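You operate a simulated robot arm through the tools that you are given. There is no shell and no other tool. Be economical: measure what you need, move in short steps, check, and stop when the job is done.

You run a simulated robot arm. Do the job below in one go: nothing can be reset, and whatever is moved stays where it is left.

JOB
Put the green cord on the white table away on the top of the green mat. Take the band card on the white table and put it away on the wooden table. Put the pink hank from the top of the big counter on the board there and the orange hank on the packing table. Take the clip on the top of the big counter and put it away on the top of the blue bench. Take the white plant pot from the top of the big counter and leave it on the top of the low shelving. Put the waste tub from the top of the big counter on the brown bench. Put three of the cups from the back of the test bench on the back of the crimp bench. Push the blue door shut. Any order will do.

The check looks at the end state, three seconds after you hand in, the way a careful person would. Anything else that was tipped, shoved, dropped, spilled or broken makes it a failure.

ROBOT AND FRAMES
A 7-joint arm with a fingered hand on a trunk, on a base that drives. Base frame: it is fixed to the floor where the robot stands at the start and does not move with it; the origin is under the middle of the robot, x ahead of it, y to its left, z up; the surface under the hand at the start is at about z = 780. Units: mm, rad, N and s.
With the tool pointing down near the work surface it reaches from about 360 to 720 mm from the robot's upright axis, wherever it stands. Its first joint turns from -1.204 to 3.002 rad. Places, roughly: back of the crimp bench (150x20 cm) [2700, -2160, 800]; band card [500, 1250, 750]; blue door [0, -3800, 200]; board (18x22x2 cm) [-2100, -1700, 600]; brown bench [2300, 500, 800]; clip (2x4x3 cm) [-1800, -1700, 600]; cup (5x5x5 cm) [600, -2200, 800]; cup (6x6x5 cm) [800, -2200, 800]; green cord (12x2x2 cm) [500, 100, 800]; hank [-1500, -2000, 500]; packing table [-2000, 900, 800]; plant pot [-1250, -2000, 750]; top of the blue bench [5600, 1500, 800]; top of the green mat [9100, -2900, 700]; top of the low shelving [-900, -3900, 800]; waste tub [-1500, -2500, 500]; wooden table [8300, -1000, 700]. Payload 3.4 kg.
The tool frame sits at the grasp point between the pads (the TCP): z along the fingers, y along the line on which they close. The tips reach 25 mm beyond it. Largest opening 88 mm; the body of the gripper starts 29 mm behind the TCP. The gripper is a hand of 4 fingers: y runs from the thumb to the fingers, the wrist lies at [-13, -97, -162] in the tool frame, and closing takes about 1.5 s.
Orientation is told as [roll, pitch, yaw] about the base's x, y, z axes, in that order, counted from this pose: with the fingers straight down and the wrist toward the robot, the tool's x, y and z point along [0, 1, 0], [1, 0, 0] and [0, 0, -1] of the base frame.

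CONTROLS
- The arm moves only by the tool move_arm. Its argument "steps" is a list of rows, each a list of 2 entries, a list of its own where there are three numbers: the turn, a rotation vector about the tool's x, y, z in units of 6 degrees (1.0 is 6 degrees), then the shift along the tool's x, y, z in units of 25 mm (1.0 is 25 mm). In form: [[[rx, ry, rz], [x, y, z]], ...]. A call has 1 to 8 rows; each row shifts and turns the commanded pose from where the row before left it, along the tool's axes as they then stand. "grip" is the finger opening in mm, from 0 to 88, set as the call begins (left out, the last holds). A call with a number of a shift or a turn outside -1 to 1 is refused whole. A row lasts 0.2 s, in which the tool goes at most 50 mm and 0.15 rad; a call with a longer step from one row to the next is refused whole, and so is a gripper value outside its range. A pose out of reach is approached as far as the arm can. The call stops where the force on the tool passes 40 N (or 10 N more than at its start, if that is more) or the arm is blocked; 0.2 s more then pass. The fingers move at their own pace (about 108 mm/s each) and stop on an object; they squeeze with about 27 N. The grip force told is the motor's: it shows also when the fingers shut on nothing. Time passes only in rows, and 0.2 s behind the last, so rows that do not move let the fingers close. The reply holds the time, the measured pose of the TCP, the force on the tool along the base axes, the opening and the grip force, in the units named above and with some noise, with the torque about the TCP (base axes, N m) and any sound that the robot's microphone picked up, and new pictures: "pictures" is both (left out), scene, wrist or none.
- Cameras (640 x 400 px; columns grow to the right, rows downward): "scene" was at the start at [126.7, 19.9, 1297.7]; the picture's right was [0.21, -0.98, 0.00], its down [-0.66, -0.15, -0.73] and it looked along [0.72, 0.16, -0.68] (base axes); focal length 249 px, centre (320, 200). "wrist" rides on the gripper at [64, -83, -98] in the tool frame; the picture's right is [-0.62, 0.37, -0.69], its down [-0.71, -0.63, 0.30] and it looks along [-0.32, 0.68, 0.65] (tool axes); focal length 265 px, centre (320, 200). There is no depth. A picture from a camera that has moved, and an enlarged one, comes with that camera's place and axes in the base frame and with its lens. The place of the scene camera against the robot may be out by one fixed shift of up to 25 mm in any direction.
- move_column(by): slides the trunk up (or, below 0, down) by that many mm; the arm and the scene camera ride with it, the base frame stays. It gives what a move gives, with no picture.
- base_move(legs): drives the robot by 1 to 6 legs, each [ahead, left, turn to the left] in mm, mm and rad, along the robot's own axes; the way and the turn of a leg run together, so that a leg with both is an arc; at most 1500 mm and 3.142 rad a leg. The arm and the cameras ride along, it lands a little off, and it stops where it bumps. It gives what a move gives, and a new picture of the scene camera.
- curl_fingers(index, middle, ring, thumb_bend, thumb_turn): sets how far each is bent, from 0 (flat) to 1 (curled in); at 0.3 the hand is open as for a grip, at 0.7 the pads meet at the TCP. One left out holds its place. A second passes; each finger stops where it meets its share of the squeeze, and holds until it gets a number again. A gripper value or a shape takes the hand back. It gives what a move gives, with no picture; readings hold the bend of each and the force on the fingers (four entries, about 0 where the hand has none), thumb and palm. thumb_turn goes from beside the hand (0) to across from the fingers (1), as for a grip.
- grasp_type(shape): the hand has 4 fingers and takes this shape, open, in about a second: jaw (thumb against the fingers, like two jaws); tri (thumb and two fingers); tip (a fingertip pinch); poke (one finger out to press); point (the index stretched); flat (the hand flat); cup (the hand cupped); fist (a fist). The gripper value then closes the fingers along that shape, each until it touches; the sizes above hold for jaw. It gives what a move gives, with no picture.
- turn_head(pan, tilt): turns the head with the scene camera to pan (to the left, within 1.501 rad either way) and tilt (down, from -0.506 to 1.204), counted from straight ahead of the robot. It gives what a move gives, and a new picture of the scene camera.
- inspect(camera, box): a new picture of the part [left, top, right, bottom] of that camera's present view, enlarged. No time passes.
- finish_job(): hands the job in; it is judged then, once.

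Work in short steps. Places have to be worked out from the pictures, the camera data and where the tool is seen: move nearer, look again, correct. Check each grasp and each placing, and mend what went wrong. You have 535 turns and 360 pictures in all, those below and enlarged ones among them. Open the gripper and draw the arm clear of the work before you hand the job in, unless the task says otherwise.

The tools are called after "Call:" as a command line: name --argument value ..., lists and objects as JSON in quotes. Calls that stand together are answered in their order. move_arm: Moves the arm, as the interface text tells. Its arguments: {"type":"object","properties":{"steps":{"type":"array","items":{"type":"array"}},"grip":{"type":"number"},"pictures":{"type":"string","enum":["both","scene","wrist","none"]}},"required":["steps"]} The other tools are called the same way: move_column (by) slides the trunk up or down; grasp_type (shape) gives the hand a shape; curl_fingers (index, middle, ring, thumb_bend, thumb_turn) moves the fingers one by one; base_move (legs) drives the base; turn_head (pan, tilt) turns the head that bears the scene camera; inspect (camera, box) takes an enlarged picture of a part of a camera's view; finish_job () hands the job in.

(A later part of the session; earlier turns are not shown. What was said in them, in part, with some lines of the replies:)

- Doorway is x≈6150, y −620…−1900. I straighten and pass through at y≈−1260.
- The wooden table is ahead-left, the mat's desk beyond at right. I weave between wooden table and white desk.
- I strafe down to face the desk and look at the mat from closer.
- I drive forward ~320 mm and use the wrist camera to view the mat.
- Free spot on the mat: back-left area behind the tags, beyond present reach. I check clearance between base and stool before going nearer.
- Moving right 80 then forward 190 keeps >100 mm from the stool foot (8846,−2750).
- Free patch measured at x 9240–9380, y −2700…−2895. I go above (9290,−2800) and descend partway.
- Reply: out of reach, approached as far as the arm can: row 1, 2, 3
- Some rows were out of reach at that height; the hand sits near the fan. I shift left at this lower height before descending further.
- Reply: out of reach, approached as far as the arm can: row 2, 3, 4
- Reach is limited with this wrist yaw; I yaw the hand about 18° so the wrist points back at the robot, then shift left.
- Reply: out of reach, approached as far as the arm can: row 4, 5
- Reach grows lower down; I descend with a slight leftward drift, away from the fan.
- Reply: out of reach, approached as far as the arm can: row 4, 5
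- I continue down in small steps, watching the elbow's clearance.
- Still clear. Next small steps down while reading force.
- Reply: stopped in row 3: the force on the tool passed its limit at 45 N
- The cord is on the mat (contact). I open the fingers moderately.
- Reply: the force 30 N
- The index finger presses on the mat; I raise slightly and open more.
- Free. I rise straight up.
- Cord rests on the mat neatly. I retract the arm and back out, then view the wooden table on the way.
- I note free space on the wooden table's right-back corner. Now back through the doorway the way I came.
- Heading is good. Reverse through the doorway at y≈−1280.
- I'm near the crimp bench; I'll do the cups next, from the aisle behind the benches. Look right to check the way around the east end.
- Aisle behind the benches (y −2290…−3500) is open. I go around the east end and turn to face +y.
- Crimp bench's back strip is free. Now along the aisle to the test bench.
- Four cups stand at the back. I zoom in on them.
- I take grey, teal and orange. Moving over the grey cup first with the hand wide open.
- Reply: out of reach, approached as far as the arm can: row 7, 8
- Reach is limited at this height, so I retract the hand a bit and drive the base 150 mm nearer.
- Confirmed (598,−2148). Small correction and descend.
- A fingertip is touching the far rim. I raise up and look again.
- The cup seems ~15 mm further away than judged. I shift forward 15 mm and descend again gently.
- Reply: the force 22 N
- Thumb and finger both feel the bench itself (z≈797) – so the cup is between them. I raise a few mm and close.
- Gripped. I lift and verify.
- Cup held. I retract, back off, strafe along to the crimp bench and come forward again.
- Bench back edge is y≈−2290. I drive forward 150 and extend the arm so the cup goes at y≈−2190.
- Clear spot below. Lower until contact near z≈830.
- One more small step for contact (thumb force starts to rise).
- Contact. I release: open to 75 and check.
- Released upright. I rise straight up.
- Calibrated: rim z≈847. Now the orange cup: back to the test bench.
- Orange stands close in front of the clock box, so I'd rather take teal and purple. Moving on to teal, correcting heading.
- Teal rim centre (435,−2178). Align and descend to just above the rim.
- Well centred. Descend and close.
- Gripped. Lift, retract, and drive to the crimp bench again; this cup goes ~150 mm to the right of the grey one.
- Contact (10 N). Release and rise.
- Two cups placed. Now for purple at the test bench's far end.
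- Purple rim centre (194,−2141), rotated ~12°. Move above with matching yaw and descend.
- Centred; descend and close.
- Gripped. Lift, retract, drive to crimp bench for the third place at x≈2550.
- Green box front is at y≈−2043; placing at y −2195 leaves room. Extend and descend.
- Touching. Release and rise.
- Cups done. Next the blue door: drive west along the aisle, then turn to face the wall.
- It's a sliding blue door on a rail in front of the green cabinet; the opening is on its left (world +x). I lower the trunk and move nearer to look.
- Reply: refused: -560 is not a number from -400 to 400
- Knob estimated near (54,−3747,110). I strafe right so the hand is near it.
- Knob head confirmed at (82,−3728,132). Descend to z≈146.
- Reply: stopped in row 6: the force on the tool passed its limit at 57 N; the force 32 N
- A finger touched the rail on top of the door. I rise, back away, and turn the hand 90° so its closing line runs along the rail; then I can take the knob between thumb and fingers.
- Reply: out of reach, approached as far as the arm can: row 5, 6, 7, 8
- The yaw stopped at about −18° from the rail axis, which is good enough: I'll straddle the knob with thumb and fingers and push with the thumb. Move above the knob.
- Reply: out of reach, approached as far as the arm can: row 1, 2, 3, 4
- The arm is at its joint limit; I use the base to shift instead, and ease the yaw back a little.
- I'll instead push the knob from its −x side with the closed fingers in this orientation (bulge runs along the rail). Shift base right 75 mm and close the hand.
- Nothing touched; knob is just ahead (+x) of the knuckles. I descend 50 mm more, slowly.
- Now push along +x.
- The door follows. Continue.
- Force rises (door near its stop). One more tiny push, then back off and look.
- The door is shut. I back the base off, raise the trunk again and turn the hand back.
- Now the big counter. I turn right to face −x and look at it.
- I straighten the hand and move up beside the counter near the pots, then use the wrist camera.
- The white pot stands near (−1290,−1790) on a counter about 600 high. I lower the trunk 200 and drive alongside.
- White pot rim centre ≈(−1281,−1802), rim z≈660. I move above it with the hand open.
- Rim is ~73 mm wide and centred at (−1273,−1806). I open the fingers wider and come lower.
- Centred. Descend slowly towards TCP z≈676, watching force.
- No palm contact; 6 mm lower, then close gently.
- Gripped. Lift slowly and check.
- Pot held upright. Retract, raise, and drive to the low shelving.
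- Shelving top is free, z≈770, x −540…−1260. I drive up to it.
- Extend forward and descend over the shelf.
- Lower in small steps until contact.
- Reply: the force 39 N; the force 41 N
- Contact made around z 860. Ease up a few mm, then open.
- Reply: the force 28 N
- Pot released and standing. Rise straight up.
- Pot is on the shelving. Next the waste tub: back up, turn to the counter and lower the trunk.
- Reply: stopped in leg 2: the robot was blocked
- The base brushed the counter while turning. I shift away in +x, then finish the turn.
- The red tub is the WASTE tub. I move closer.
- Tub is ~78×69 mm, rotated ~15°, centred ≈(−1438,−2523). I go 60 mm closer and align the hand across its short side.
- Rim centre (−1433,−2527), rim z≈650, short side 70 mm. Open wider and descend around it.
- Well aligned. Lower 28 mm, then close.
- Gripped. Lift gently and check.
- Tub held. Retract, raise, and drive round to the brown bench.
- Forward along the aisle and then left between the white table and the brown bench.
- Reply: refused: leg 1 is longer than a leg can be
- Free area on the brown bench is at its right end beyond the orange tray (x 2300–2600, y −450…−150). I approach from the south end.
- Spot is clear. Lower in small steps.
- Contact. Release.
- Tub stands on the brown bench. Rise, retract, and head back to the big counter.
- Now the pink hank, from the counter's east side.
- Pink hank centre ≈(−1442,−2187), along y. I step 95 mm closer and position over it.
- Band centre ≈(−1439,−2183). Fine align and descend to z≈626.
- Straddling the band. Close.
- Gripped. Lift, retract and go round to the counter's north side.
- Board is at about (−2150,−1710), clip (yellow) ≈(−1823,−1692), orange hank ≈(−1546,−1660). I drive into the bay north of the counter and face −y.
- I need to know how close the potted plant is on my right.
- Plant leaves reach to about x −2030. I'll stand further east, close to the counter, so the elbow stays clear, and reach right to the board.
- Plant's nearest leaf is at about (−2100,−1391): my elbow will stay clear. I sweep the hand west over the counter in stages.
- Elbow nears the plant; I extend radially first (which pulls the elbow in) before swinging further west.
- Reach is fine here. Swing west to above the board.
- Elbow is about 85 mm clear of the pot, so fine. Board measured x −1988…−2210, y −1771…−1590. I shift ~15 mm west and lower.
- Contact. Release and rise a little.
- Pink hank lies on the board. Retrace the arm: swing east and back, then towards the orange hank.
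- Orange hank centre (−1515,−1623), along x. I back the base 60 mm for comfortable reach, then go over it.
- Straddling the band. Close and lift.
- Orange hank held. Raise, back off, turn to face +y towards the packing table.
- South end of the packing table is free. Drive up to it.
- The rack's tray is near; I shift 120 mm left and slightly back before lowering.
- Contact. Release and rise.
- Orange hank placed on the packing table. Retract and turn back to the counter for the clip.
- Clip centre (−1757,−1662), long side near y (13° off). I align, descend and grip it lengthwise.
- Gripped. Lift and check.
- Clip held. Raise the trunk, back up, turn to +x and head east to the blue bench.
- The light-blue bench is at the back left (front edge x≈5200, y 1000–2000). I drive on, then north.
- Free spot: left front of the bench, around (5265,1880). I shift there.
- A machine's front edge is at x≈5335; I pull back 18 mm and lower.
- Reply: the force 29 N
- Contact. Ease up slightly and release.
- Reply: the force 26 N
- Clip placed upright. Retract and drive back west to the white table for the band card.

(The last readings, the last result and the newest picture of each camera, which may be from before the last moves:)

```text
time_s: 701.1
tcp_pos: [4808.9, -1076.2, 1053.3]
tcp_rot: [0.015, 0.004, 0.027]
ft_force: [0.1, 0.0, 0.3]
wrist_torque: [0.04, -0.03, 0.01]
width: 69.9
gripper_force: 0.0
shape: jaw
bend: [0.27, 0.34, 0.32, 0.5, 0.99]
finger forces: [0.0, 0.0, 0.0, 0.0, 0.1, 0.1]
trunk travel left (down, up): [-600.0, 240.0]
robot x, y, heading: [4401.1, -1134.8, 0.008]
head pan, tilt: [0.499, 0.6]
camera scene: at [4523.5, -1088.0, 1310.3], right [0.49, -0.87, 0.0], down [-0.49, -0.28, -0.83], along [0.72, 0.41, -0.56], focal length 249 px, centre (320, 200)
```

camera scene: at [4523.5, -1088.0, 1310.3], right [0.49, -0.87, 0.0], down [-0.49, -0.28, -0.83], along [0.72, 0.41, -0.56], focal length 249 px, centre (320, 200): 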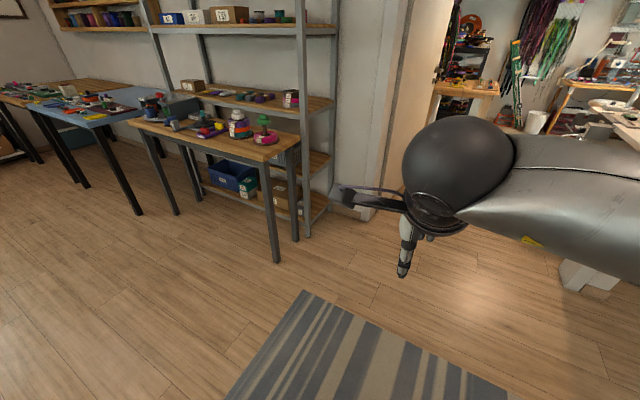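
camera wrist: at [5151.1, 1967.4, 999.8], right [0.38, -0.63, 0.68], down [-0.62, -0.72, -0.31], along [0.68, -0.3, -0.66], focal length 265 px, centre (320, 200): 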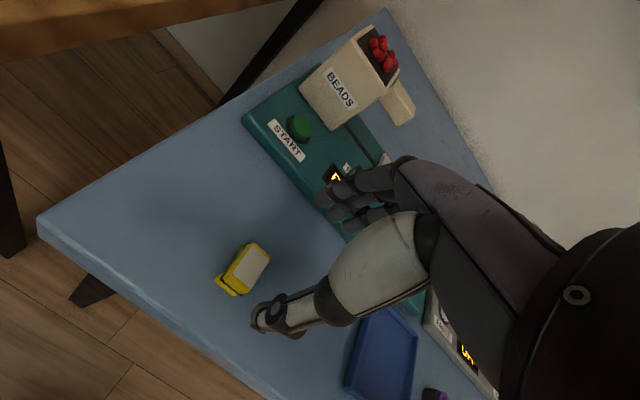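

Call:
base_move --legs '[[-1490, 0, -0.008], [-1490, 0, 0]]'

Call:
base_move --legs '[[-1450, 0, 0]]'

```text
time_s: 715.4
tcp_pos: [1847.3, -1086.9, 1053.2]
tcp_rot: [0.015, 0.003, 0.005]
ft_force: [-0.2, 0.2, 0.2]
wrist_torque: [-0.01, 0.01, -0.01]
width: 69.9
gripper_force: 0.1
shape: jaw
bend: [0.27, 0.34, 0.32, 0.5, 0.99]
finger forces: [0.0, 0.0, 0.1, 0.0, 0.1, 0.0]
trunk travel left (down, up): [-600.0, 240.0]
robot x, y, heading: [1440.5, -1133.5, -0.005]
head pan, tilt: [0.499, 0.6]
camera scene: at [1561.7, -1092.7, 1310.4], right [0.47, -0.88, 0.0], down [-0.5, -0.27, -0.83], along [0.73, 0.39, -0.56], focal length 249 px, centre (320, 200)
```

scene: 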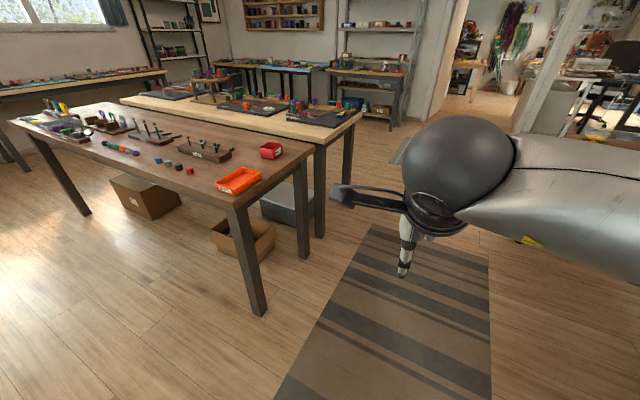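

```text
time_s: 722.5
tcp_pos: [420.8, -1083.5, 1053.2]
tcp_rot: [0.016, 0.003, 0.023]
ft_force: [-0.2, 0.0, -0.5]
wrist_torque: [0.0, 0.03, -0.02]
width: 69.9
gripper_force: 0.1
shape: jaw
bend: [0.27, 0.34, 0.32, 0.5, 0.99]
finger forces: [0.0, 0.0, 0.0, 0.0, 0.0, 0.0]
trunk travel left (down, up): [-600.0, 240.0]
robot x, y, heading: [12.6, -1138.6, 0.012]
head pan, tilt: [0.499, 0.6]
camera scene: at [134.2, -1094.0, 1310.4], right [0.49, -0.87, 0.0], down [-0.49, -0.28, -0.83], along [0.72, 0.4, -0.56], focal length 249 px, centre (320, 200)
```

scene: 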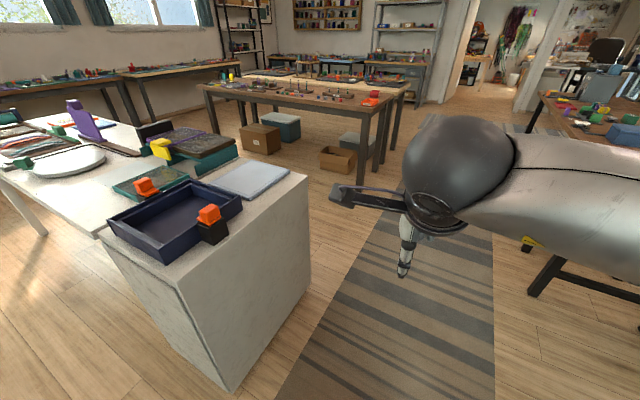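

Call:
base_move --legs '[[-420, 0, -0.012], [0, 1490, 0], [0, 790, 0]]'

Call:
turn_head --pan 0.3 --tilt 0.6

```text
time_s: 735.9
tcp_pos: [-0.6, 1171.3, 1052.4]
tcp_rot: [0.015, 0.005, 0.003]
ft_force: [-0.1, -0.4, -0.5]
wrist_torque: [0.01, -0.03, -0.03]
width: 70.0
gripper_force: 0.0
shape: jaw
bend: [0.27, 0.34, 0.32, 0.5, 0.99]
finger forces: [0.0, 0.0, 0.1, 0.0, 0.1, 0.1]
trunk travel left (down, up): [-600.0, 240.0]
robot x, y, heading: [-409.9, 1121.1, -0.004]
head pan, tilt: [0.499, 0.6]
camera scene: at [-287.6, 1166.7, 1310.3], right [0.47, -0.88, 0.0], down [-0.5, -0.27, -0.82], along [0.73, 0.39, -0.57], focal length 249 px, centre (320, 200)
```

scene: 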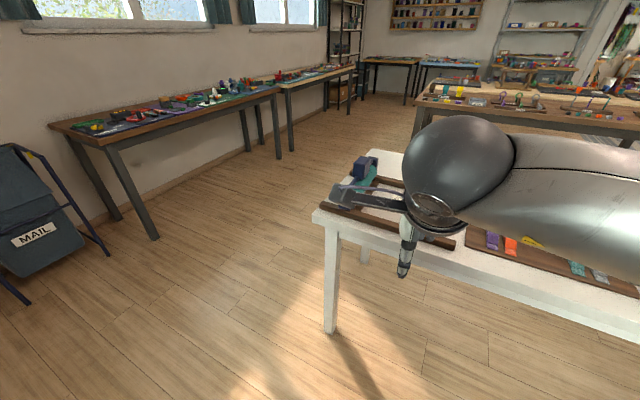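

```text
time_s: 736.6
tcp_pos: [-1.0, 1171.1, 1052.6]
tcp_rot: [0.015, 0.004, 0.004]
ft_force: [-0.2, 0.1, 0.2]
wrist_torque: [0.0, -0.02, 0.0]
width: 69.6
gripper_force: 0.1
shape: jaw
bend: [0.27, 0.34, 0.32, 0.5, 0.99]
finger forces: [0.1, 0.0, 0.0, 0.1, 0.0, 0.0]
trunk travel left (down, up): [-600.0, 240.0]
robot x, y, heading: [-414.9, 1123.1, -0.007]
head pan, tilt: [0.3, 0.6]
camera scene: at [-281.0, 1150.2, 1310.3], right [0.29, -0.96, 0.0], down [-0.54, -0.16, -0.83], along [0.79, 0.24, -0.56], focal length 249 px, centre (320, 200)
```

scene: 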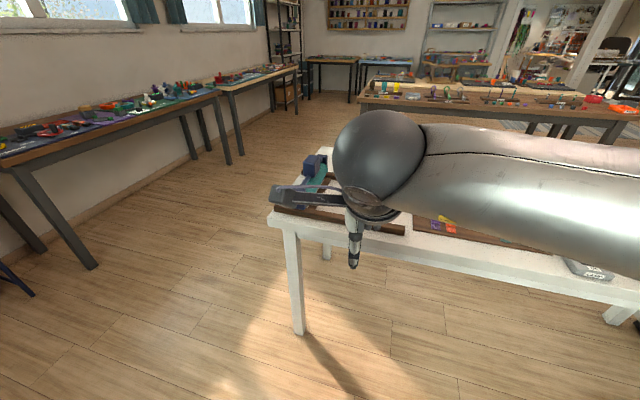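

Call:
base_move --legs '[[270, 0, 0]]'

Call:
inspect --camera "wrist" --box '[0, 0, 640, 400]'

```text
time_s: 738.6
tcp_pos: [273.0, 1171.0, 1052.6]
tcp_rot: [0.017, 0.005, 0.007]
ft_force: [0.5, -0.2, 0.4]
wrist_torque: [-0.01, 0.03, -0.01]
width: 70.3
gripper_force: 0.1
shape: jaw
bend: [0.27, 0.34, 0.32, 0.5, 0.99]
finger forces: [0.0, 0.0, 0.0, 0.0, 0.1, 0.1]
trunk travel left (down, up): [-600.0, 240.0]
robot x, y, heading: [-142.2, 1122.8, -0.004]
head pan, tilt: [0.3, 0.6]
camera scene: at [-7.2, 1148.6, 1310.2], right [0.29, -0.96, 0.0], down [-0.54, -0.16, -0.82], along [0.79, 0.24, -0.57], focal length 249 px, centre (320, 200)
```

scene: 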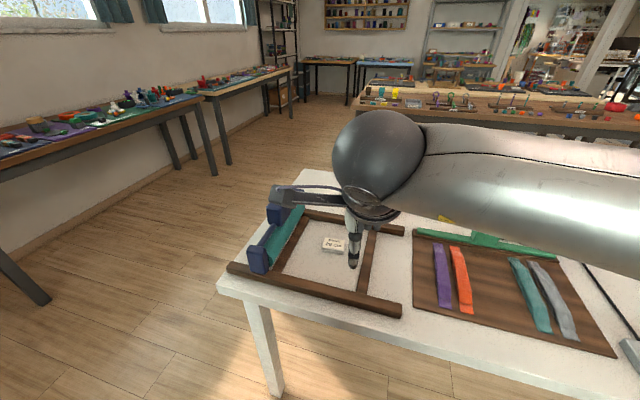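

```text
1.00 times, centred on (320, 200) of wrist (not enlarged: the box is as wide or as high as the picture)
camera zoom: at [190.2, 1233.7, 1152.0], right [0.38, -0.63, 0.68], down [-0.63, -0.71, -0.31], along [0.68, -0.31, -0.66], focal length 265 px, centre (320, 200)
```

zoom: 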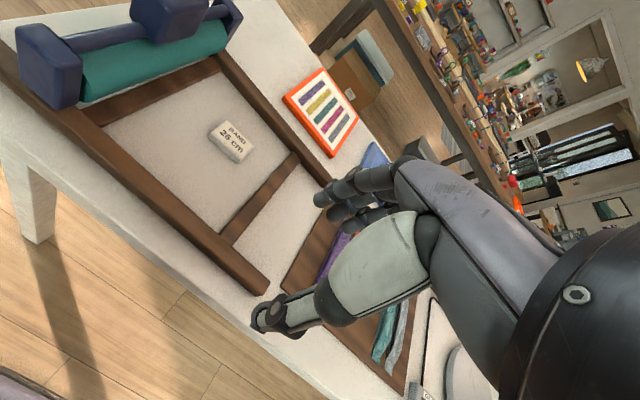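

The "BAND 26 cm" card lies at ≈(497,1257) inside the frame. I move over it for a closer view.

Call:
base_move --legs '[[90, 30, 0]]'

Call:
move_arm --steps '[[[0, 0, 0], [0.5, 1, 0.4]], [[0, 0, 0], [0.5, 1, 0.8]], [[0, 0, 0], [0.5, 1, 1]], [[0, 0, 0], [0.5, 1, 1]], [[0, 0, 0], [0.3, 0.8, 1]], [[0, 0, 0], [0, 0, 0]]]' --pictures "both"

```text
time_s: 739.7
tcp_pos: [361.6, 1202.4, 1053.0]
tcp_rot: [0.013, 0.006, 0.009]
ft_force: [0.4, 0.5, -0.1]
wrist_torque: [0.01, 0.0, 0.01]
width: 69.9
gripper_force: 0.1
shape: jaw
bend: [0.27, 0.34, 0.32, 0.5, 0.99]
finger forces: [0.0, 0.0, 0.0, 0.1, 0.1, 0.0]
trunk travel left (down, up): [-600.0, 240.0]
robot x, y, heading: [-46.4, 1149.7, 0.001]
head pan, tilt: [0.3, 0.6]
camera scene: at [83.5, 1179.2, 1310.2], right [0.29, -0.96, 0.0], down [-0.54, -0.17, -0.82], along [0.79, 0.24, -0.57], focal length 249 px, centre (320, 200)
```

scene: 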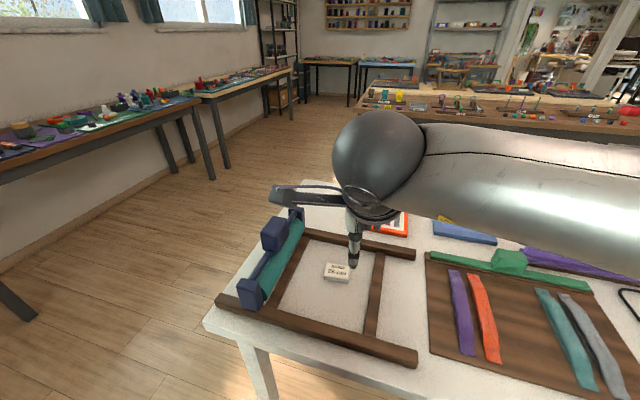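

```text
time_s: 741.1
tcp_pos: [481.2, 1259.9, 949.1]
tcp_rot: [0.014, 0.004, 0.009]
ft_force: [-0.4, -0.3, 0.1]
wrist_torque: [-0.01, -0.01, 0.02]
width: 69.7
gripper_force: 0.0
shape: jaw
bend: [0.27, 0.34, 0.32, 0.5, 0.99]
finger forces: [0.0, 0.1, 0.0, 0.1, 0.1, 0.0]
trunk travel left (down, up): [-600.0, 240.0]
robot x, y, heading: [-45.1, 1152.7, -0.009]
head pan, tilt: [0.3, 0.6]
camera scene: at [82.0, 1178.7, 1310.4], right [0.29, -0.96, 0.0], down [-0.54, -0.17, -0.83], along [0.79, 0.24, -0.56], focal length 249 px, centre (320, 200)
camera wrist: at [399.6, 1322.9, 1048.4], right [0.38, -0.63, 0.68], down [-0.63, -0.71, -0.31], along [0.68, -0.31, -0.66], focal length 265 px, centre (320, 200)
```

scene: 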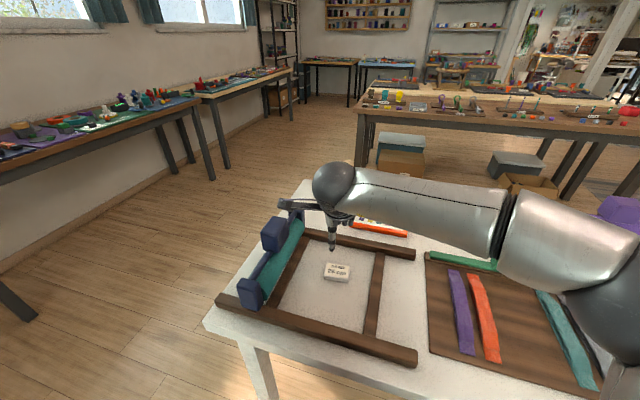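
wrist: 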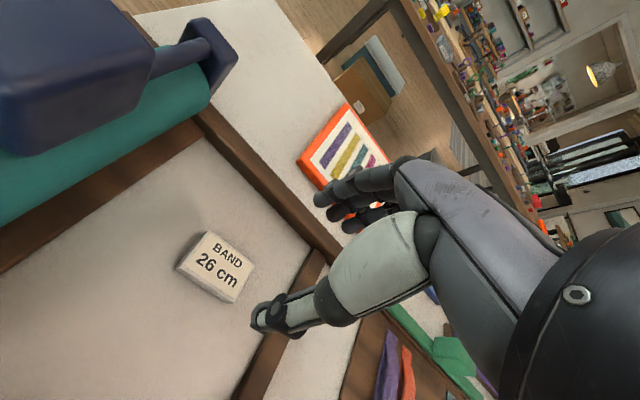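

Card is 40×60 mm, square to me, centre (497,1260). Descend to z≈808.

Call:
move_arm --steps '[[[0, 0, 0], [0, 0.64, 0.6]], [[0, 0, 0], [0, 0, 1]], [[0, 0, 0], [0, 0, 1]], [[0, 0, 0], [0, 0, 1]], [[0, 0, 0], [0, 0, 1]], [[0, 0, 0], [0, 0, 0.8]], [[0, 0, 0], [0, 0, 0.2]], [[0, 0, 0], [0, 0, 0]]]' --pictures "wrist"

```text
time_s: 742.9
tcp_pos: [494.6, 1263.5, 807.9]
tcp_rot: [0.016, 0.006, 0.009]
ft_force: [0.7, 0.9, -1.2]
wrist_torque: [0.02, 0.01, 0.0]
width: 69.7
gripper_force: 0.1
shape: jaw
bend: [0.27, 0.34, 0.32, 0.5, 0.99]
finger forces: [0.0, 0.1, 0.0, 0.0, 0.0, 0.1]
trunk travel left (down, up): [-600.0, 240.0]
robot x, y, heading: [-47.1, 1153.0, -0.007]
head pan, tilt: [0.3, 0.6]
camera wrist: at [412.9, 1326.0, 906.5], right [0.38, -0.63, 0.68], down [-0.63, -0.71, -0.31], along [0.68, -0.31, -0.66], focal length 265 px, centre (320, 200)
```

wrist: 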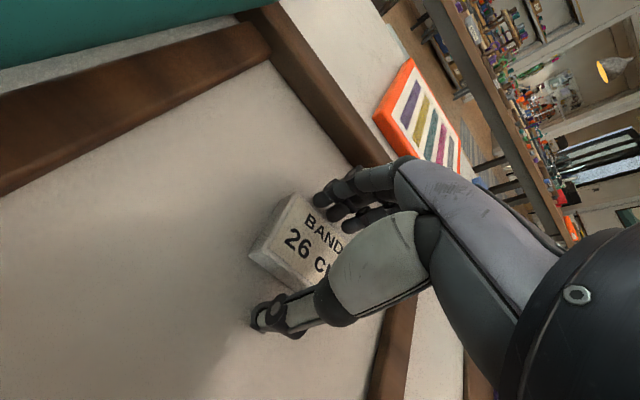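

Call:
move_arm --steps '[[[0, 0, 0], [0, 0, 0.08]], [[0, 0, 0], [0, 0, 0]], [[0, 0, 0], [0, 0, 0]], [[0, 0, 0], [0, 0, 0]], [[0, 0, 0], [0, 0, 0]], [[0, 0, 0], [0, 0, 0]], [[0, 0, 0], [0, 0, 0]], [[0, 0, 0], [0, 0, 0]]]' --pictures "wrist" --grip 20

```text
time_s: 744.7
tcp_pos: [496.2, 1263.9, 806.2]
tcp_rot: [0.015, 0.002, 0.008]
ft_force: [0.2, -0.6, 1.8]
wrist_torque: [0.03, -0.06, 0.01]
width: 38.4
gripper_force: 27.2
shape: jaw
bend: [0.74, 0.47, 0.44, 0.72, 1.0]
finger forces: [13.8, 8.2, 3.3, 0.0, 24.6, 0.0]
trunk travel left (down, up): [-600.0, 240.0]
robot x, y, heading: [-48.2, 1151.4, -0.005]
head pan, tilt: [0.3, 0.6]
camera wrist: at [413.5, 1326.8, 905.1], right [0.38, -0.63, 0.68], down [-0.63, -0.71, -0.31], along [0.68, -0.31, -0.66], focal length 265 px, centre (320, 200)
```

wrist: 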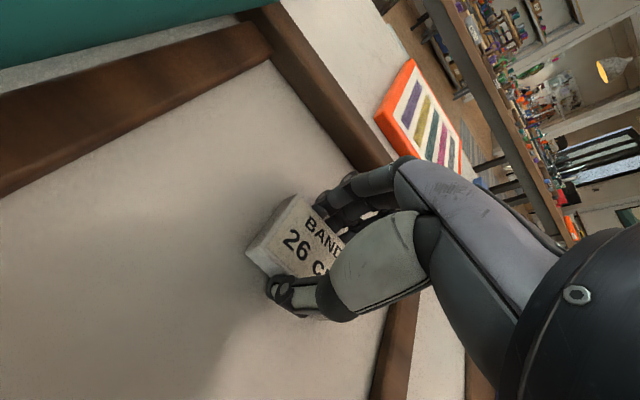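

Gripped. Lift and retract.

Call:
move_arm --steps '[[[0, 0, 0], [0, 0, -0.5]], [[0, 0, 0], [0, 0, -1]], [[0, 0, 0], [0, 0, -1]], [[0, 0, 0], [0, 0, -1]], [[0, 0, 0], [0, -1, -1]], [[0, 0, 0], [0, -1, -1]], [[0, 0, 0], [0, -1, -1]], [[0, 0, 0], [0, -1, -1]]]' --pictures "wrist"

Call:
base_move --legs '[[-370, 0, 0.005], [0, -1490, 0], [0, -790, 0]]'

```text
time_s: 746.5
tcp_pos: [396.1, 1258.3, 996.7]
tcp_rot: [0.016, 0.003, 0.007]
ft_force: [0.7, 0.0, 0.3]
wrist_torque: [-0.01, 0.01, -0.01]
width: 38.5
gripper_force: 27.2
shape: jaw
bend: [0.74, 0.48, 0.45, 0.72, 1.0]
finger forces: [14.1, 7.3, 3.4, 0.0, 24.7, 0.1]
trunk travel left (down, up): [-600.0, 240.0]
robot x, y, heading: [-50.7, 1149.4, 0.0]
head pan, tilt: [0.3, 0.6]
camera wrist: at [313.4, 1322.1, 1095.6], right [0.38, -0.63, 0.68], down [-0.63, -0.71, -0.31], along [0.68, -0.31, -0.66], focal length 265 px, centre (320, 200)
```

wrist: 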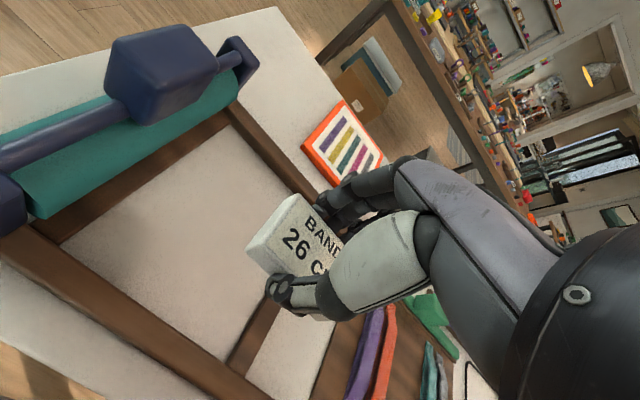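

```text
time_s: 759.5
tcp_pos: [33.8, -980.5, 995.6]
tcp_rot: [0.015, 0.003, 0.029]
ft_force: [0.5, 0.6, 0.6]
wrist_torque: [0.03, 0.01, 0.0]
width: 38.3
gripper_force: 26.9
shape: jaw
bend: [0.74, 0.48, 0.45, 0.72, 1.0]
finger forces: [14.1, 7.2, 3.5, 0.0, 24.7, 0.1]
trunk travel left (down, up): [-600.0, 240.0]
robot x, y, heading: [-407.9, -1096.8, 0.017]
head pan, tilt: [0.3, 0.6]
camera scene: at [-278.2, -1067.1, 1310.3], right [0.31, -0.95, 0.0], down [-0.54, -0.18, -0.83], along [0.78, 0.26, -0.56], focal length 249 px, centre (320, 200)
```

scene: 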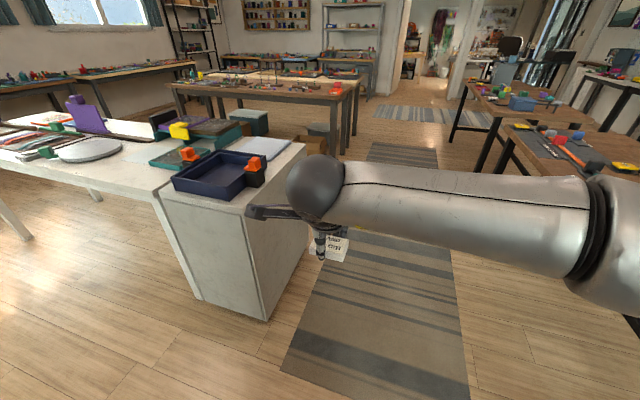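

Card held. Drive east through the aisle and doorway to the wooden table.

Call:
base_move --legs '[[1490, -30, -0.017], [1490, 0, 0], [1490, 0, 0]]'

Call:
turn_head --pan 0.0 --tilt 0.3

```text
time_s: 781.0
tcp_pos: [4521.2, -1203.6, 996.7]
tcp_rot: [0.015, 0.004, -0.031]
ft_force: [-0.6, 0.2, 0.0]
wrist_torque: [0.02, 0.0, -0.04]
width: 38.3
gripper_force: 27.2
shape: jaw
bend: [0.74, 0.48, 0.45, 0.72, 1.0]
finger forces: [14.1, 7.2, 3.4, 0.0, 24.7, 0.0]
trunk travel left (down, up): [-600.0, 240.0]
robot x, y, heading: [4068.6, -1291.5, -0.036]
head pan, tilt: [0.3, 0.6]
camera scene: at [4203.5, -1270.6, 1310.3], right [0.25, -0.97, 0.0], down [-0.55, -0.14, -0.82], along [0.8, 0.21, -0.57], focal length 249 px, centre (320, 200)
```

scene: 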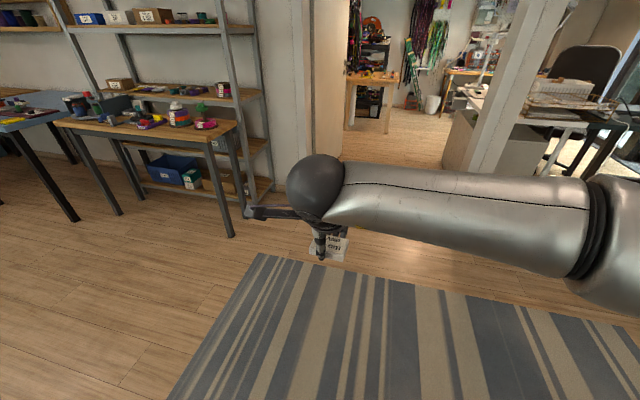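

```text
time_s: 781.8
tcp_pos: [4520.5, -1202.8, 996.5]
tcp_rot: [0.016, 0.005, -0.031]
ft_force: [0.3, -0.4, -0.5]
wrist_torque: [0.0, 0.02, 0.01]
width: 38.6
gripper_force: 26.3
shape: jaw
bend: [0.74, 0.48, 0.45, 0.72, 1.0]
finger forces: [14.1, 7.2, 3.5, 0.0, 24.7, 0.0]
trunk travel left (down, up): [-600.0, 240.0]
robot x, y, heading: [4072.1, -1298.0, -0.041]
head pan, tilt: [0.0, 0.3]
camera scene: at [4211.1, -1296.9, 1337.7], right [-0.04, -1.0, 0.0], down [-0.3, 0.01, -0.95], along [0.95, -0.04, -0.3], focal length 249 px, centre (320, 200)
```

scene: 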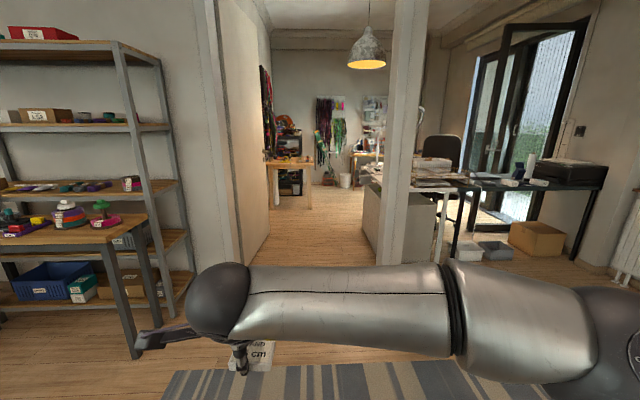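

Call:
base_move --legs '[[0, 20, 0.041], [1000, 0, 0]]'

Call:
base_move --legs '[[1490, 0, 0], [600, 0, 0]]'

```text
time_s: 787.4
tcp_pos: [5532.8, -1192.0, 996.1]
tcp_rot: [0.016, 0.006, -0.017]
ft_force: [-0.3, 0.0, 0.4]
wrist_torque: [0.02, -0.01, -0.02]
width: 38.1
gripper_force: 26.8
shape: jaw
bend: [0.74, 0.48, 0.45, 0.72, 1.0]
finger forces: [14.1, 7.1, 3.4, 0.0, 24.8, 0.1]
trunk travel left (down, up): [-600.0, 240.0]
robot x, y, heading: [5084.3, -1291.2, -0.027]
head pan, tilt: [0.0, 0.3]
camera scene: at [5223.9, -1290.2, 1337.8], right [-0.03, -1.0, 0.0], down [-0.3, 0.01, -0.96], along [0.95, -0.03, -0.3], focal length 249 px, centre (320, 200)
```

scene: 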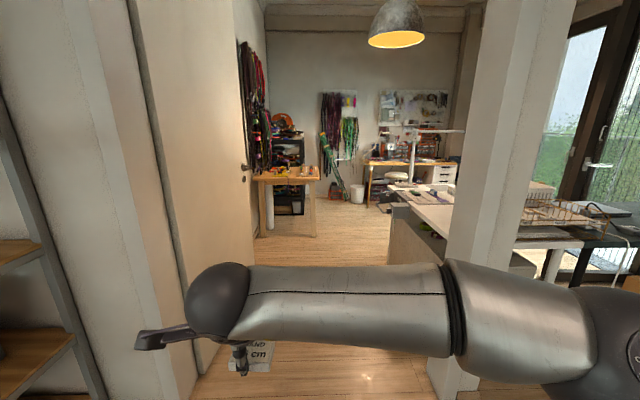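

```text
time_s: 797.7
tcp_pos: [7608.7, -1229.7, 996.3]
tcp_rot: [0.016, 0.006, 0.003]
ft_force: [0.6, -0.4, 0.4]
wrist_torque: [0.0, 0.01, 0.0]
width: 38.4
gripper_force: 27.1
shape: jaw
bend: [0.74, 0.48, 0.45, 0.72, 1.0]
finger forces: [14.2, 7.2, 3.4, 0.0, 24.7, 0.0]
trunk travel left (down, up): [-600.0, 240.0]
robot x, y, heading: [7165.9, -1334.9, -0.013]
head pan, tilt: [0.0, 0.3]
camera scene: at [7301.6, -1333.0, 1337.8], right [-0.01, -1.0, 0.0], down [-0.3, 0.0, -0.96], along [0.96, -0.01, -0.3], focal length 249 px, centre (320, 200)
```

scene: 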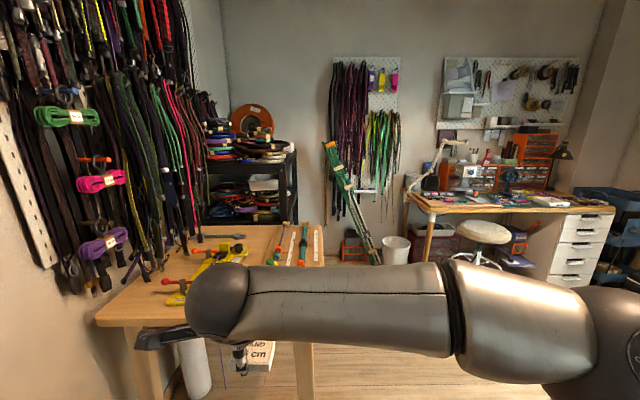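

Now weave south of the wooden table, turn to face it.

Call:
base_move --legs '[[400, -400, 0.013], [650, 0, 0], [0, 0, 1.571]]'

Call:
turn_head --pan -0.2 --tilt 0.7

```text
time_s: 808.0
tcp_pos: [8118.6, -1316.7, 996.5]
tcp_rot: [0.014, 0.003, 1.54]
ft_force: [0.1, 0.4, 0.3]
wrist_torque: [-0.01, 0.0, 0.02]
width: 38.2
gripper_force: 27.1
shape: jaw
bend: [0.74, 0.48, 0.45, 0.72, 1.0]
finger forces: [13.8, 7.2, 3.4, 0.0, 24.4, 0.0]
trunk travel left (down, up): [-600.0, 240.0]
robot x, y, heading: [8210.7, -1764.3, 1.529]
head pan, tilt: [0.0, 0.3]
camera scene: at [8210.7, -1619.7, 1337.8], right [1.0, -0.04, 0.0], down [-0.01, -0.3, -0.96], along [0.04, 0.95, -0.3], focal length 249 px, centre (320, 200)
```

scene: 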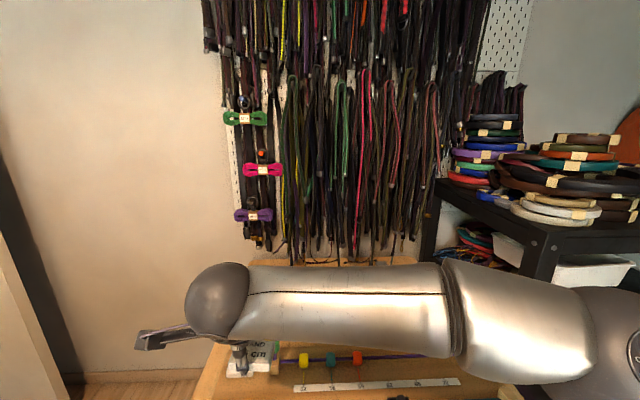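

```text
time_s: 808.9
tcp_pos: [8119.5, -1317.2, 994.8]
tcp_rot: [0.015, 0.002, 1.541]
ft_force: [0.6, -0.2, -1.5]
wrist_torque: [0.01, -0.01, 0.0]
width: 37.9
gripper_force: 27.3
shape: jaw
bend: [0.74, 0.48, 0.45, 0.72, 1.0]
finger forces: [13.9, 7.2, 3.4, 0.0, 24.4, 0.0]
trunk travel left (down, up): [-600.0, 240.0]
robot x, y, heading: [8208.7, -1763.5, 1.528]
head pan, tilt: [-0.201, 0.7]
camera scene: at [8227.2, -1630.5, 1301.8], right [0.97, -0.24, 0.0], down [-0.16, -0.62, -0.77], along [0.18, 0.74, -0.64], focal length 249 px, centre (320, 200)
```

scene: 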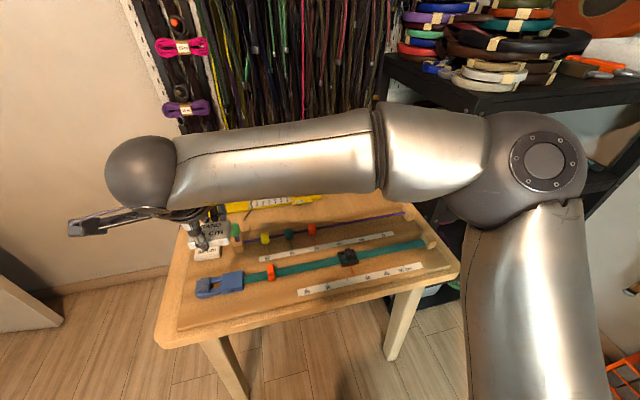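

Call:
base_move --legs '[[0, -400, 0.043]]'

Call:
turn_head --pan 0.1 --tilt 0.8

Call:
inspect --camera "wrist" --box '[0, 0, 640, 400]'

```text
time_s: 811.4
tcp_pos: [8504.2, -1329.5, 996.2]
tcp_rot: [0.016, 0.002, 1.585]
ft_force: [-0.2, -0.4, 0.0]
wrist_torque: [-0.01, -0.01, 0.01]
width: 37.8
gripper_force: 26.9
shape: jaw
bend: [0.74, 0.48, 0.45, 0.72, 1.0]
finger forces: [13.9, 7.2, 3.4, 0.1, 24.4, 0.1]
trunk travel left (down, up): [-600.0, 240.0]
robot x, y, heading: [8615.9, -1770.1, 1.57]
head pan, tilt: [-0.201, 0.7]
camera scene: at [8627.1, -1638.5, 1301.7], right [0.98, -0.2, 0.0], down [-0.13, -0.63, -0.76], along [0.15, 0.75, -0.64], focal length 249 px, centre (320, 200)
```

scene: 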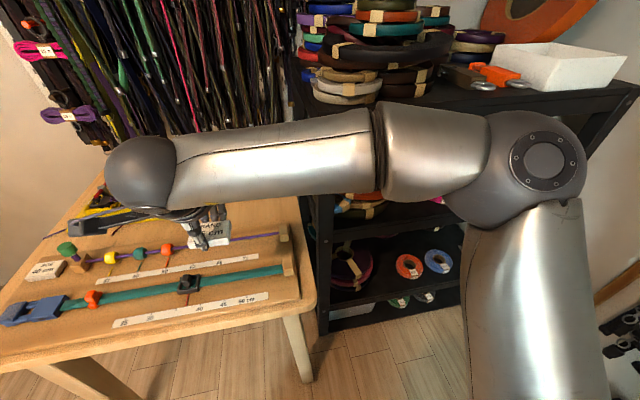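

```text
time_s: 812.2
tcp_pos: [8504.7, -1329.9, 996.3]
tcp_rot: [0.016, 0.002, 1.584]
ft_force: [0.1, -0.3, 0.1]
wrist_torque: [-0.01, 0.01, 0.01]
width: 38.1
gripper_force: 26.7
shape: jaw
bend: [0.74, 0.48, 0.45, 0.72, 1.0]
finger forces: [13.9, 7.2, 3.4, 0.0, 24.4, 0.0]
trunk travel left (down, up): [-600.0, 240.0]
robot x, y, heading: [8616.3, -1771.6, 1.572]
head pan, tilt: [0.099, 0.799]
camera scene: at [8601.6, -1641.4, 1293.5], right [1.0, 0.1, 0.0], down [0.07, -0.71, -0.7], along [-0.07, 0.69, -0.72], focal length 249 px, centre (320, 200)
```

scene: 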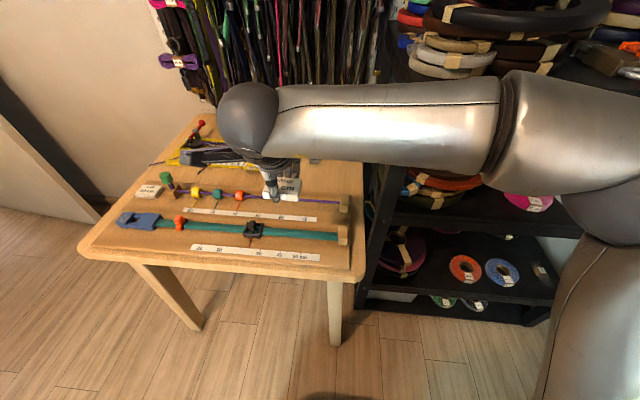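

```text
1.00 times, centred on (320, 200) of wrist (not enlarged: the box is as wide or as high as the picture)
camera zoom: at [8443.7, -1412.3, 1095.1], right [0.63, 0.38, 0.68], down [0.72, -0.62, -0.31], along [0.31, 0.68, -0.66], focal length 265 px, centre (320, 200)
```

zoom: 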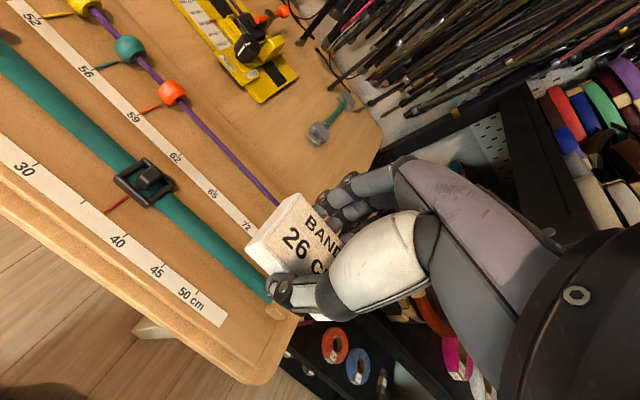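

Free spot on the table at about (8590,−985), behind the strap display's right end. Drive in 180 mm and reach over.

Call:
base_move --legs '[[180, 0, 0]]'

Call:
move_arm --steps '[[[0, 0, 0], [-0.7, 0.9, 0]], [[0, 0, 0], [-0.7, 0.9, 0]], [[0, 0, 0], [-0.7, 0.9, 0.3]], [[0, 0, 0], [-0.7, 0.9, 0.5]], [[0, 0, 0], [-0.6, 0.9, 0.5]], [[0, 0, 0], [0, 0.9, 0.5]], [[0, 0, 0], [0, 0.9, 0.5]], [[0, 0, 0], [0, 0, 0]]]'

```text
time_s: 813.7
tcp_pos: [8504.1, -1152.7, 995.3]
tcp_rot: [0.015, 0.005, 1.583]
ft_force: [0.3, -0.2, 0.0]
wrist_torque: [0.0, -0.02, 0.0]
width: 38.0
gripper_force: 26.9
shape: jaw
bend: [0.74, 0.48, 0.45, 0.72, 1.0]
finger forces: [13.8, 7.2, 3.4, 0.0, 24.5, 0.0]
trunk travel left (down, up): [-600.0, 240.0]
robot x, y, heading: [8615.5, -1599.4, 1.575]
head pan, tilt: [0.099, 0.799]
camera scene: at [8601.2, -1462.8, 1293.3], right [0.99, 0.1, 0.0], down [0.07, -0.71, -0.7], along [-0.07, 0.69, -0.72], focal length 249 px, centre (320, 200)
```

scene: 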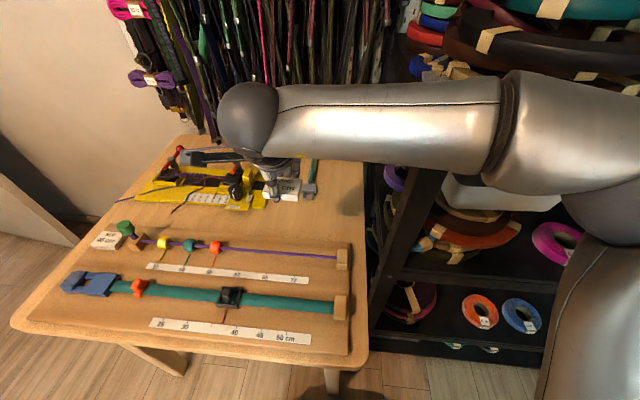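

```text
time_s: 815.5
tcp_pos: [8584.9, -998.2, 941.9]
tcp_rot: [0.014, -0.004, 1.584]
ft_force: [-0.1, 0.6, -0.2]
wrist_torque: [0.0, -0.02, 0.0]
width: 38.0
gripper_force: 27.3
shape: jaw
bend: [0.74, 0.48, 0.45, 0.72, 1.0]
finger forces: [14.0, 7.0, 3.4, 0.0, 24.5, 0.0]
trunk travel left (down, up): [-600.0, 240.0]
robot x, y, heading: [8612.4, -1595.0, 1.577]
head pan, tilt: [0.099, 0.799]
camera scene: at [8599.6, -1471.7, 1294.6], right [0.99, 0.1, 0.0], down [0.07, -0.71, -0.7], along [-0.07, 0.7, -0.71], focal length 249 px, centre (320, 200)
camera wrist: at [8524.0, -1081.3, 1040.4], right [0.62, 0.37, 0.69], down [0.72, -0.62, -0.32], along [0.31, 0.69, -0.65], focal length 265 px, centre (320, 200)
```

scene: 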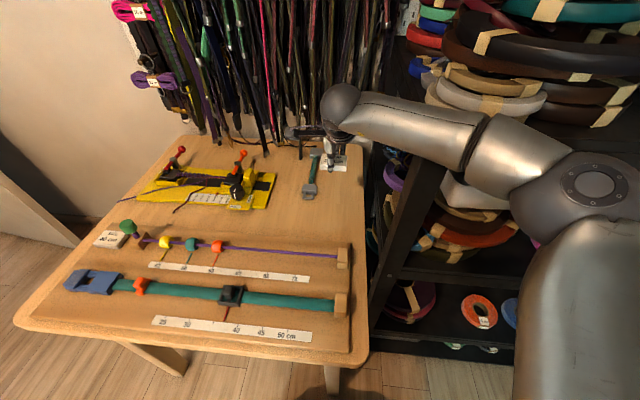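
wrist: 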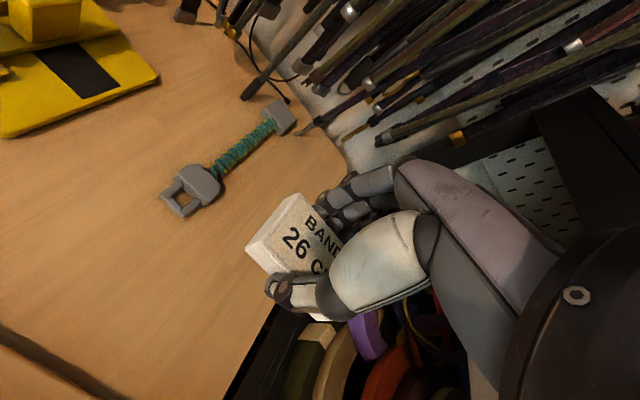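

Clear patch right below/in front. Pull back 25 mm and descend.

Call:
move_arm --steps '[[[0, 0, 0], [-0.2, -0.9, 0.5]], [[0, 0, 0], [0, 0, 1]], [[0, 0, 0], [0, 0, 1]], [[0, 0, 0], [0, 0, 1]], [[0, 0, 0], [0, 0, 1]], [[0, 0, 0], [0, 0, 0.8]], [[0, 0, 0], [0, 0, 0]]]'

```text
time_s: 817.1
tcp_pos: [8589.1, -1022.6, 807.5]
tcp_rot: [0.012, -0.005, 1.585]
ft_force: [0.1, 0.2, -0.4]
wrist_torque: [-0.03, 0.03, 0.03]
width: 37.8
gripper_force: 27.4
shape: jaw
bend: [0.74, 0.48, 0.46, 0.72, 1.0]
finger forces: [13.9, 7.0, 3.4, 0.1, 24.6, 0.1]
trunk travel left (down, up): [-600.0, 240.0]
robot x, y, heading: [8616.2, -1598.3, 1.568]
head pan, tilt: [0.099, 0.799]
camera scene: at [8598.6, -1473.1, 1294.5], right [0.99, 0.1, 0.0], down [0.07, -0.71, -0.7], along [-0.07, 0.7, -0.71], focal length 249 px, centre (320, 200)
camera wrist: at [8529.0, -1105.5, 906.1], right [0.62, 0.37, 0.69], down [0.72, -0.62, -0.32], along [0.31, 0.69, -0.66], focal length 265 px, centre (320, 200)
```

scene: 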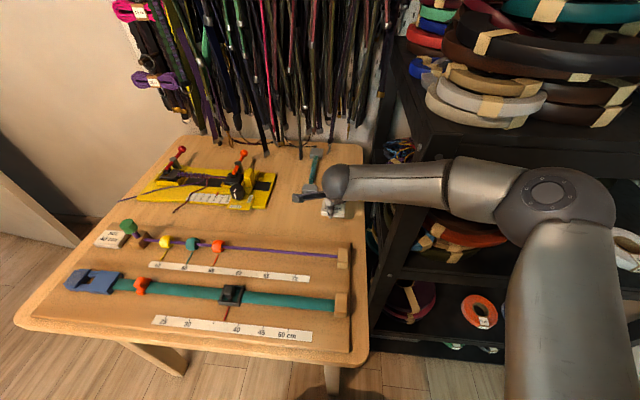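
wrist: 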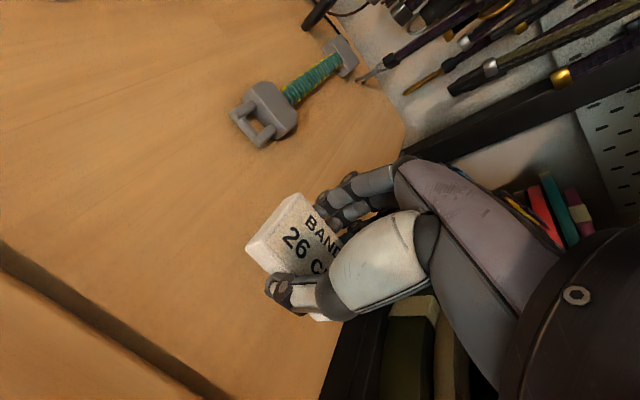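

Call:
move_arm --steps '[[[0, 0, 0], [0, 0, 0.5]], [[0, 0, 0], [0, 0, 0.5]], [[0, 0, 0], [0, 0, 0.3]], [[0, 0, 0], [0, 0, 0]]]' --pictures "none"

```text
time_s: 818.1
tcp_pos: [8588.7, -1022.2, 775.5]
tcp_rot: [0.015, -0.003, 1.584]
ft_force: [-0.2, 0.0, -0.2]
wrist_torque: [-0.01, 0.03, 0.01]
width: 37.8
gripper_force: 26.8
shape: jaw
bend: [0.74, 0.48, 0.46, 0.72, 1.0]
finger forces: [14.0, 7.1, 3.4, 0.1, 24.5, 0.0]
trunk travel left (down, up): [-600.0, 240.0]
robot x, y, heading: [8614.6, -1597.7, 1.573]
head pan, tilt: [0.099, 0.799]
```

Call:
move_arm --steps '[[[0, 0, 0], [0, 0, 0.2]], [[0, 0, 0], [0, 0, 0.2]], [[0, 0, 0], [0, 0, 0]]]' --pictures "wrist"

```text
time_s: 818.9
tcp_pos: [8586.2, -1021.0, 766.0]
tcp_rot: [0.016, -0.002, 1.584]
ft_force: [1.6, -2.2, 12.0]
wrist_torque: [-0.25, -0.01, 0.02]
width: 37.8
gripper_force: 27.3
shape: jaw
bend: [0.74, 0.48, 0.46, 0.72, 1.0]
finger forces: [14.3, 7.9, 3.4, 0.0, 32.8, 0.0]
trunk travel left (down, up): [-600.0, 240.0]
robot x, y, heading: [8612.1, -1597.4, 1.574]
head pan, tilt: [0.099, 0.799]
camera wrist: at [8526.8, -1104.0, 864.1], right [0.63, 0.37, 0.68], down [0.72, -0.62, -0.32], along [0.31, 0.69, -0.66], focal length 265 px, centre (320, 200)
```

wrist: 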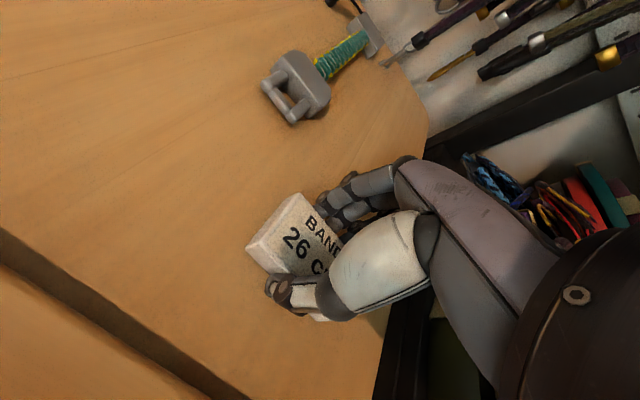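

Contact with the table. Release and rise.

Call:
move_arm --steps '[[[0, 0, 0], [0, 0, 0]], [[0, 0, 0], [0, 0, 0]], [[0, 0, 0], [0, 0, 0]], [[0, 0, 0], [0, 0, 0]], [[0, 0, 0], [0, 0, -0.4]], [[0, 0, 0], [0, 0, -0.8]], [[0, 0, 0], [0, 0, -1]], [[0, 0, 0], [0, 0, -1]]]' --pictures "both" --grip 70

```text
time_s: 820.7
tcp_pos: [8589.1, -1016.3, 842.0]
tcp_rot: [0.014, 0.004, 1.584]
ft_force: [-0.2, 0.4, 0.1]
wrist_torque: [0.0, 0.0, 0.03]
width: 69.7
gripper_force: 0.1
shape: jaw
bend: [0.27, 0.34, 0.32, 0.5, 0.99]
finger forces: [0.0, 0.0, 0.0, 0.0, 0.0, 0.1]
trunk travel left (down, up): [-600.0, 240.0]
robot x, y, heading: [8616.0, -1594.7, 1.568]
head pan, tilt: [0.099, 0.799]
camera scene: at [8601.5, -1463.9, 1293.6], right [0.99, 0.1, 0.0], down [0.07, -0.71, -0.7], along [-0.07, 0.69, -0.72], focal length 249 px, centre (320, 200)
camera wrist: at [8528.4, -1099.0, 941.4], right [0.63, 0.38, 0.68], down [0.72, -0.62, -0.31], along [0.31, 0.69, -0.66], focal length 265 px, centre (320, 200)
```

scene: 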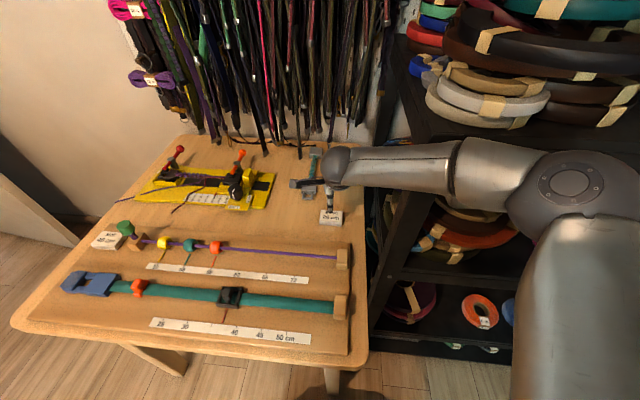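
wrist: 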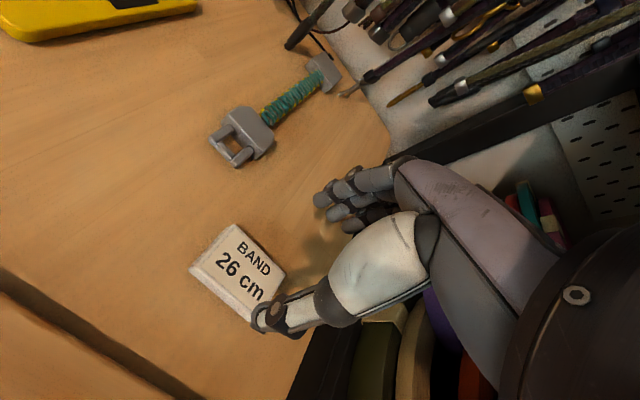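

Band card lies on the wooden table. I raise and retract the arm and back away before handing in.

Call:
move_arm --steps '[[[0, 0, 0], [0, 0, -1]], [[0, 0, 0], [0, 0, -1]], [[0, 0, 0], [0, -0.8, -1]], [[0, 0, 0], [0, -1, -1]], [[0, 0, 0], [0.5, -1, -1]], [[0, 0, 0], [0.5, -1, -1]], [[0, 0, 0], [0.5, -1, 0]]]' --pictures "none" --grip 85

Call:
base_move --legs '[[-180, 0, 0]]'

```text
time_s: 822.3
tcp_pos: [8554.5, -1135.5, 993.0]
tcp_rot: [0.016, 0.003, 1.585]
ft_force: [0.3, -0.2, 0.1]
wrist_torque: [-0.01, 0.0, -0.04]
width: 85.1
gripper_force: 0.0
shape: jaw
bend: [0.31, 0.31, 0.3, 0.31, 0.98]
finger forces: [0.0, 0.0, 0.0, 0.0, 0.0, 0.0]
trunk travel left (down, up): [-600.0, 240.0]
robot x, y, heading: [8615.1, -1595.8, 1.571]
head pan, tilt: [0.099, 0.799]
```

```text
time_s: 823.8
tcp_pos: [8553.7, -1316.0, 993.3]
tcp_rot: [0.015, 0.003, 1.585]
ft_force: [0.5, -0.4, -0.2]
wrist_torque: [-0.02, 0.0, 0.0]
width: 85.2
gripper_force: 0.1
shape: jaw
bend: [0.31, 0.31, 0.3, 0.31, 0.98]
finger forces: [0.1, 0.0, 0.0, 0.0, 0.0, 0.0]
trunk travel left (down, up): [-600.0, 240.0]
robot x, y, heading: [8609.0, -1779.2, 1.57]
head pan, tilt: [0.099, 0.799]
camera scene: at [8601.4, -1645.4, 1293.6], right [0.99, 0.1, 0.0], down [0.07, -0.71, -0.7], along [-0.07, 0.69, -0.72], focal length 249 px, centre (320, 200)
```

scene: 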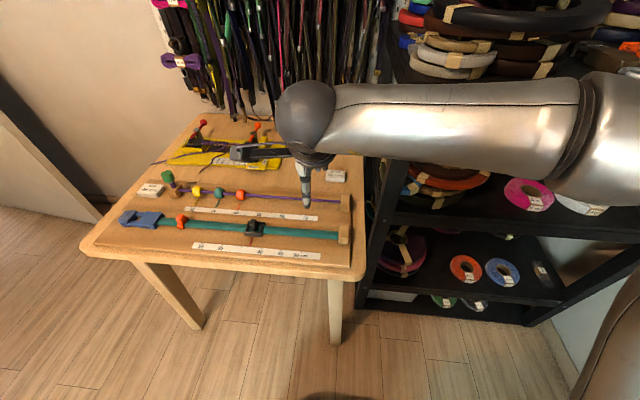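

Everything is placed, the gripper is open and the arm is clear. I hand in.

Call:
finish_job

```text
The job is handed in.
```

I finished every task on the list and handed the job in. I checked each placing in the pictures as I made it, but I did not go round all of them again at the end.

- **Green cord:** it lies on top of the green mat, behind the size tags.
- **Band card:** it lies on the wooden table, at the back right.
- **Pink hank:** it lies on the striped board on the big counter.
- **Orange hank:** it lies at the south end of the packing table.
- **Clip:** it stands on the front left of the blue bench.
- **White plant pot:** it stands on top of the low shelving.
- **Waste tub:** it stands at the south end of the brown bench.
- **Cups:** the grey, teal and purple cups stand along the back of the crimp bench. I left the orange one because it stood close against the clock box.
- **Blue door:** it was pushed along its rail until it met resistance, and it covered the cabinet front when I backed away.

A few things were touched along the way. The base brushed the side of the big counter once, a finger pressed on the door's rail before I found a better approach, and the grey cup slid about a centimetre before I gripped it. I saw nothing else displaced by these.
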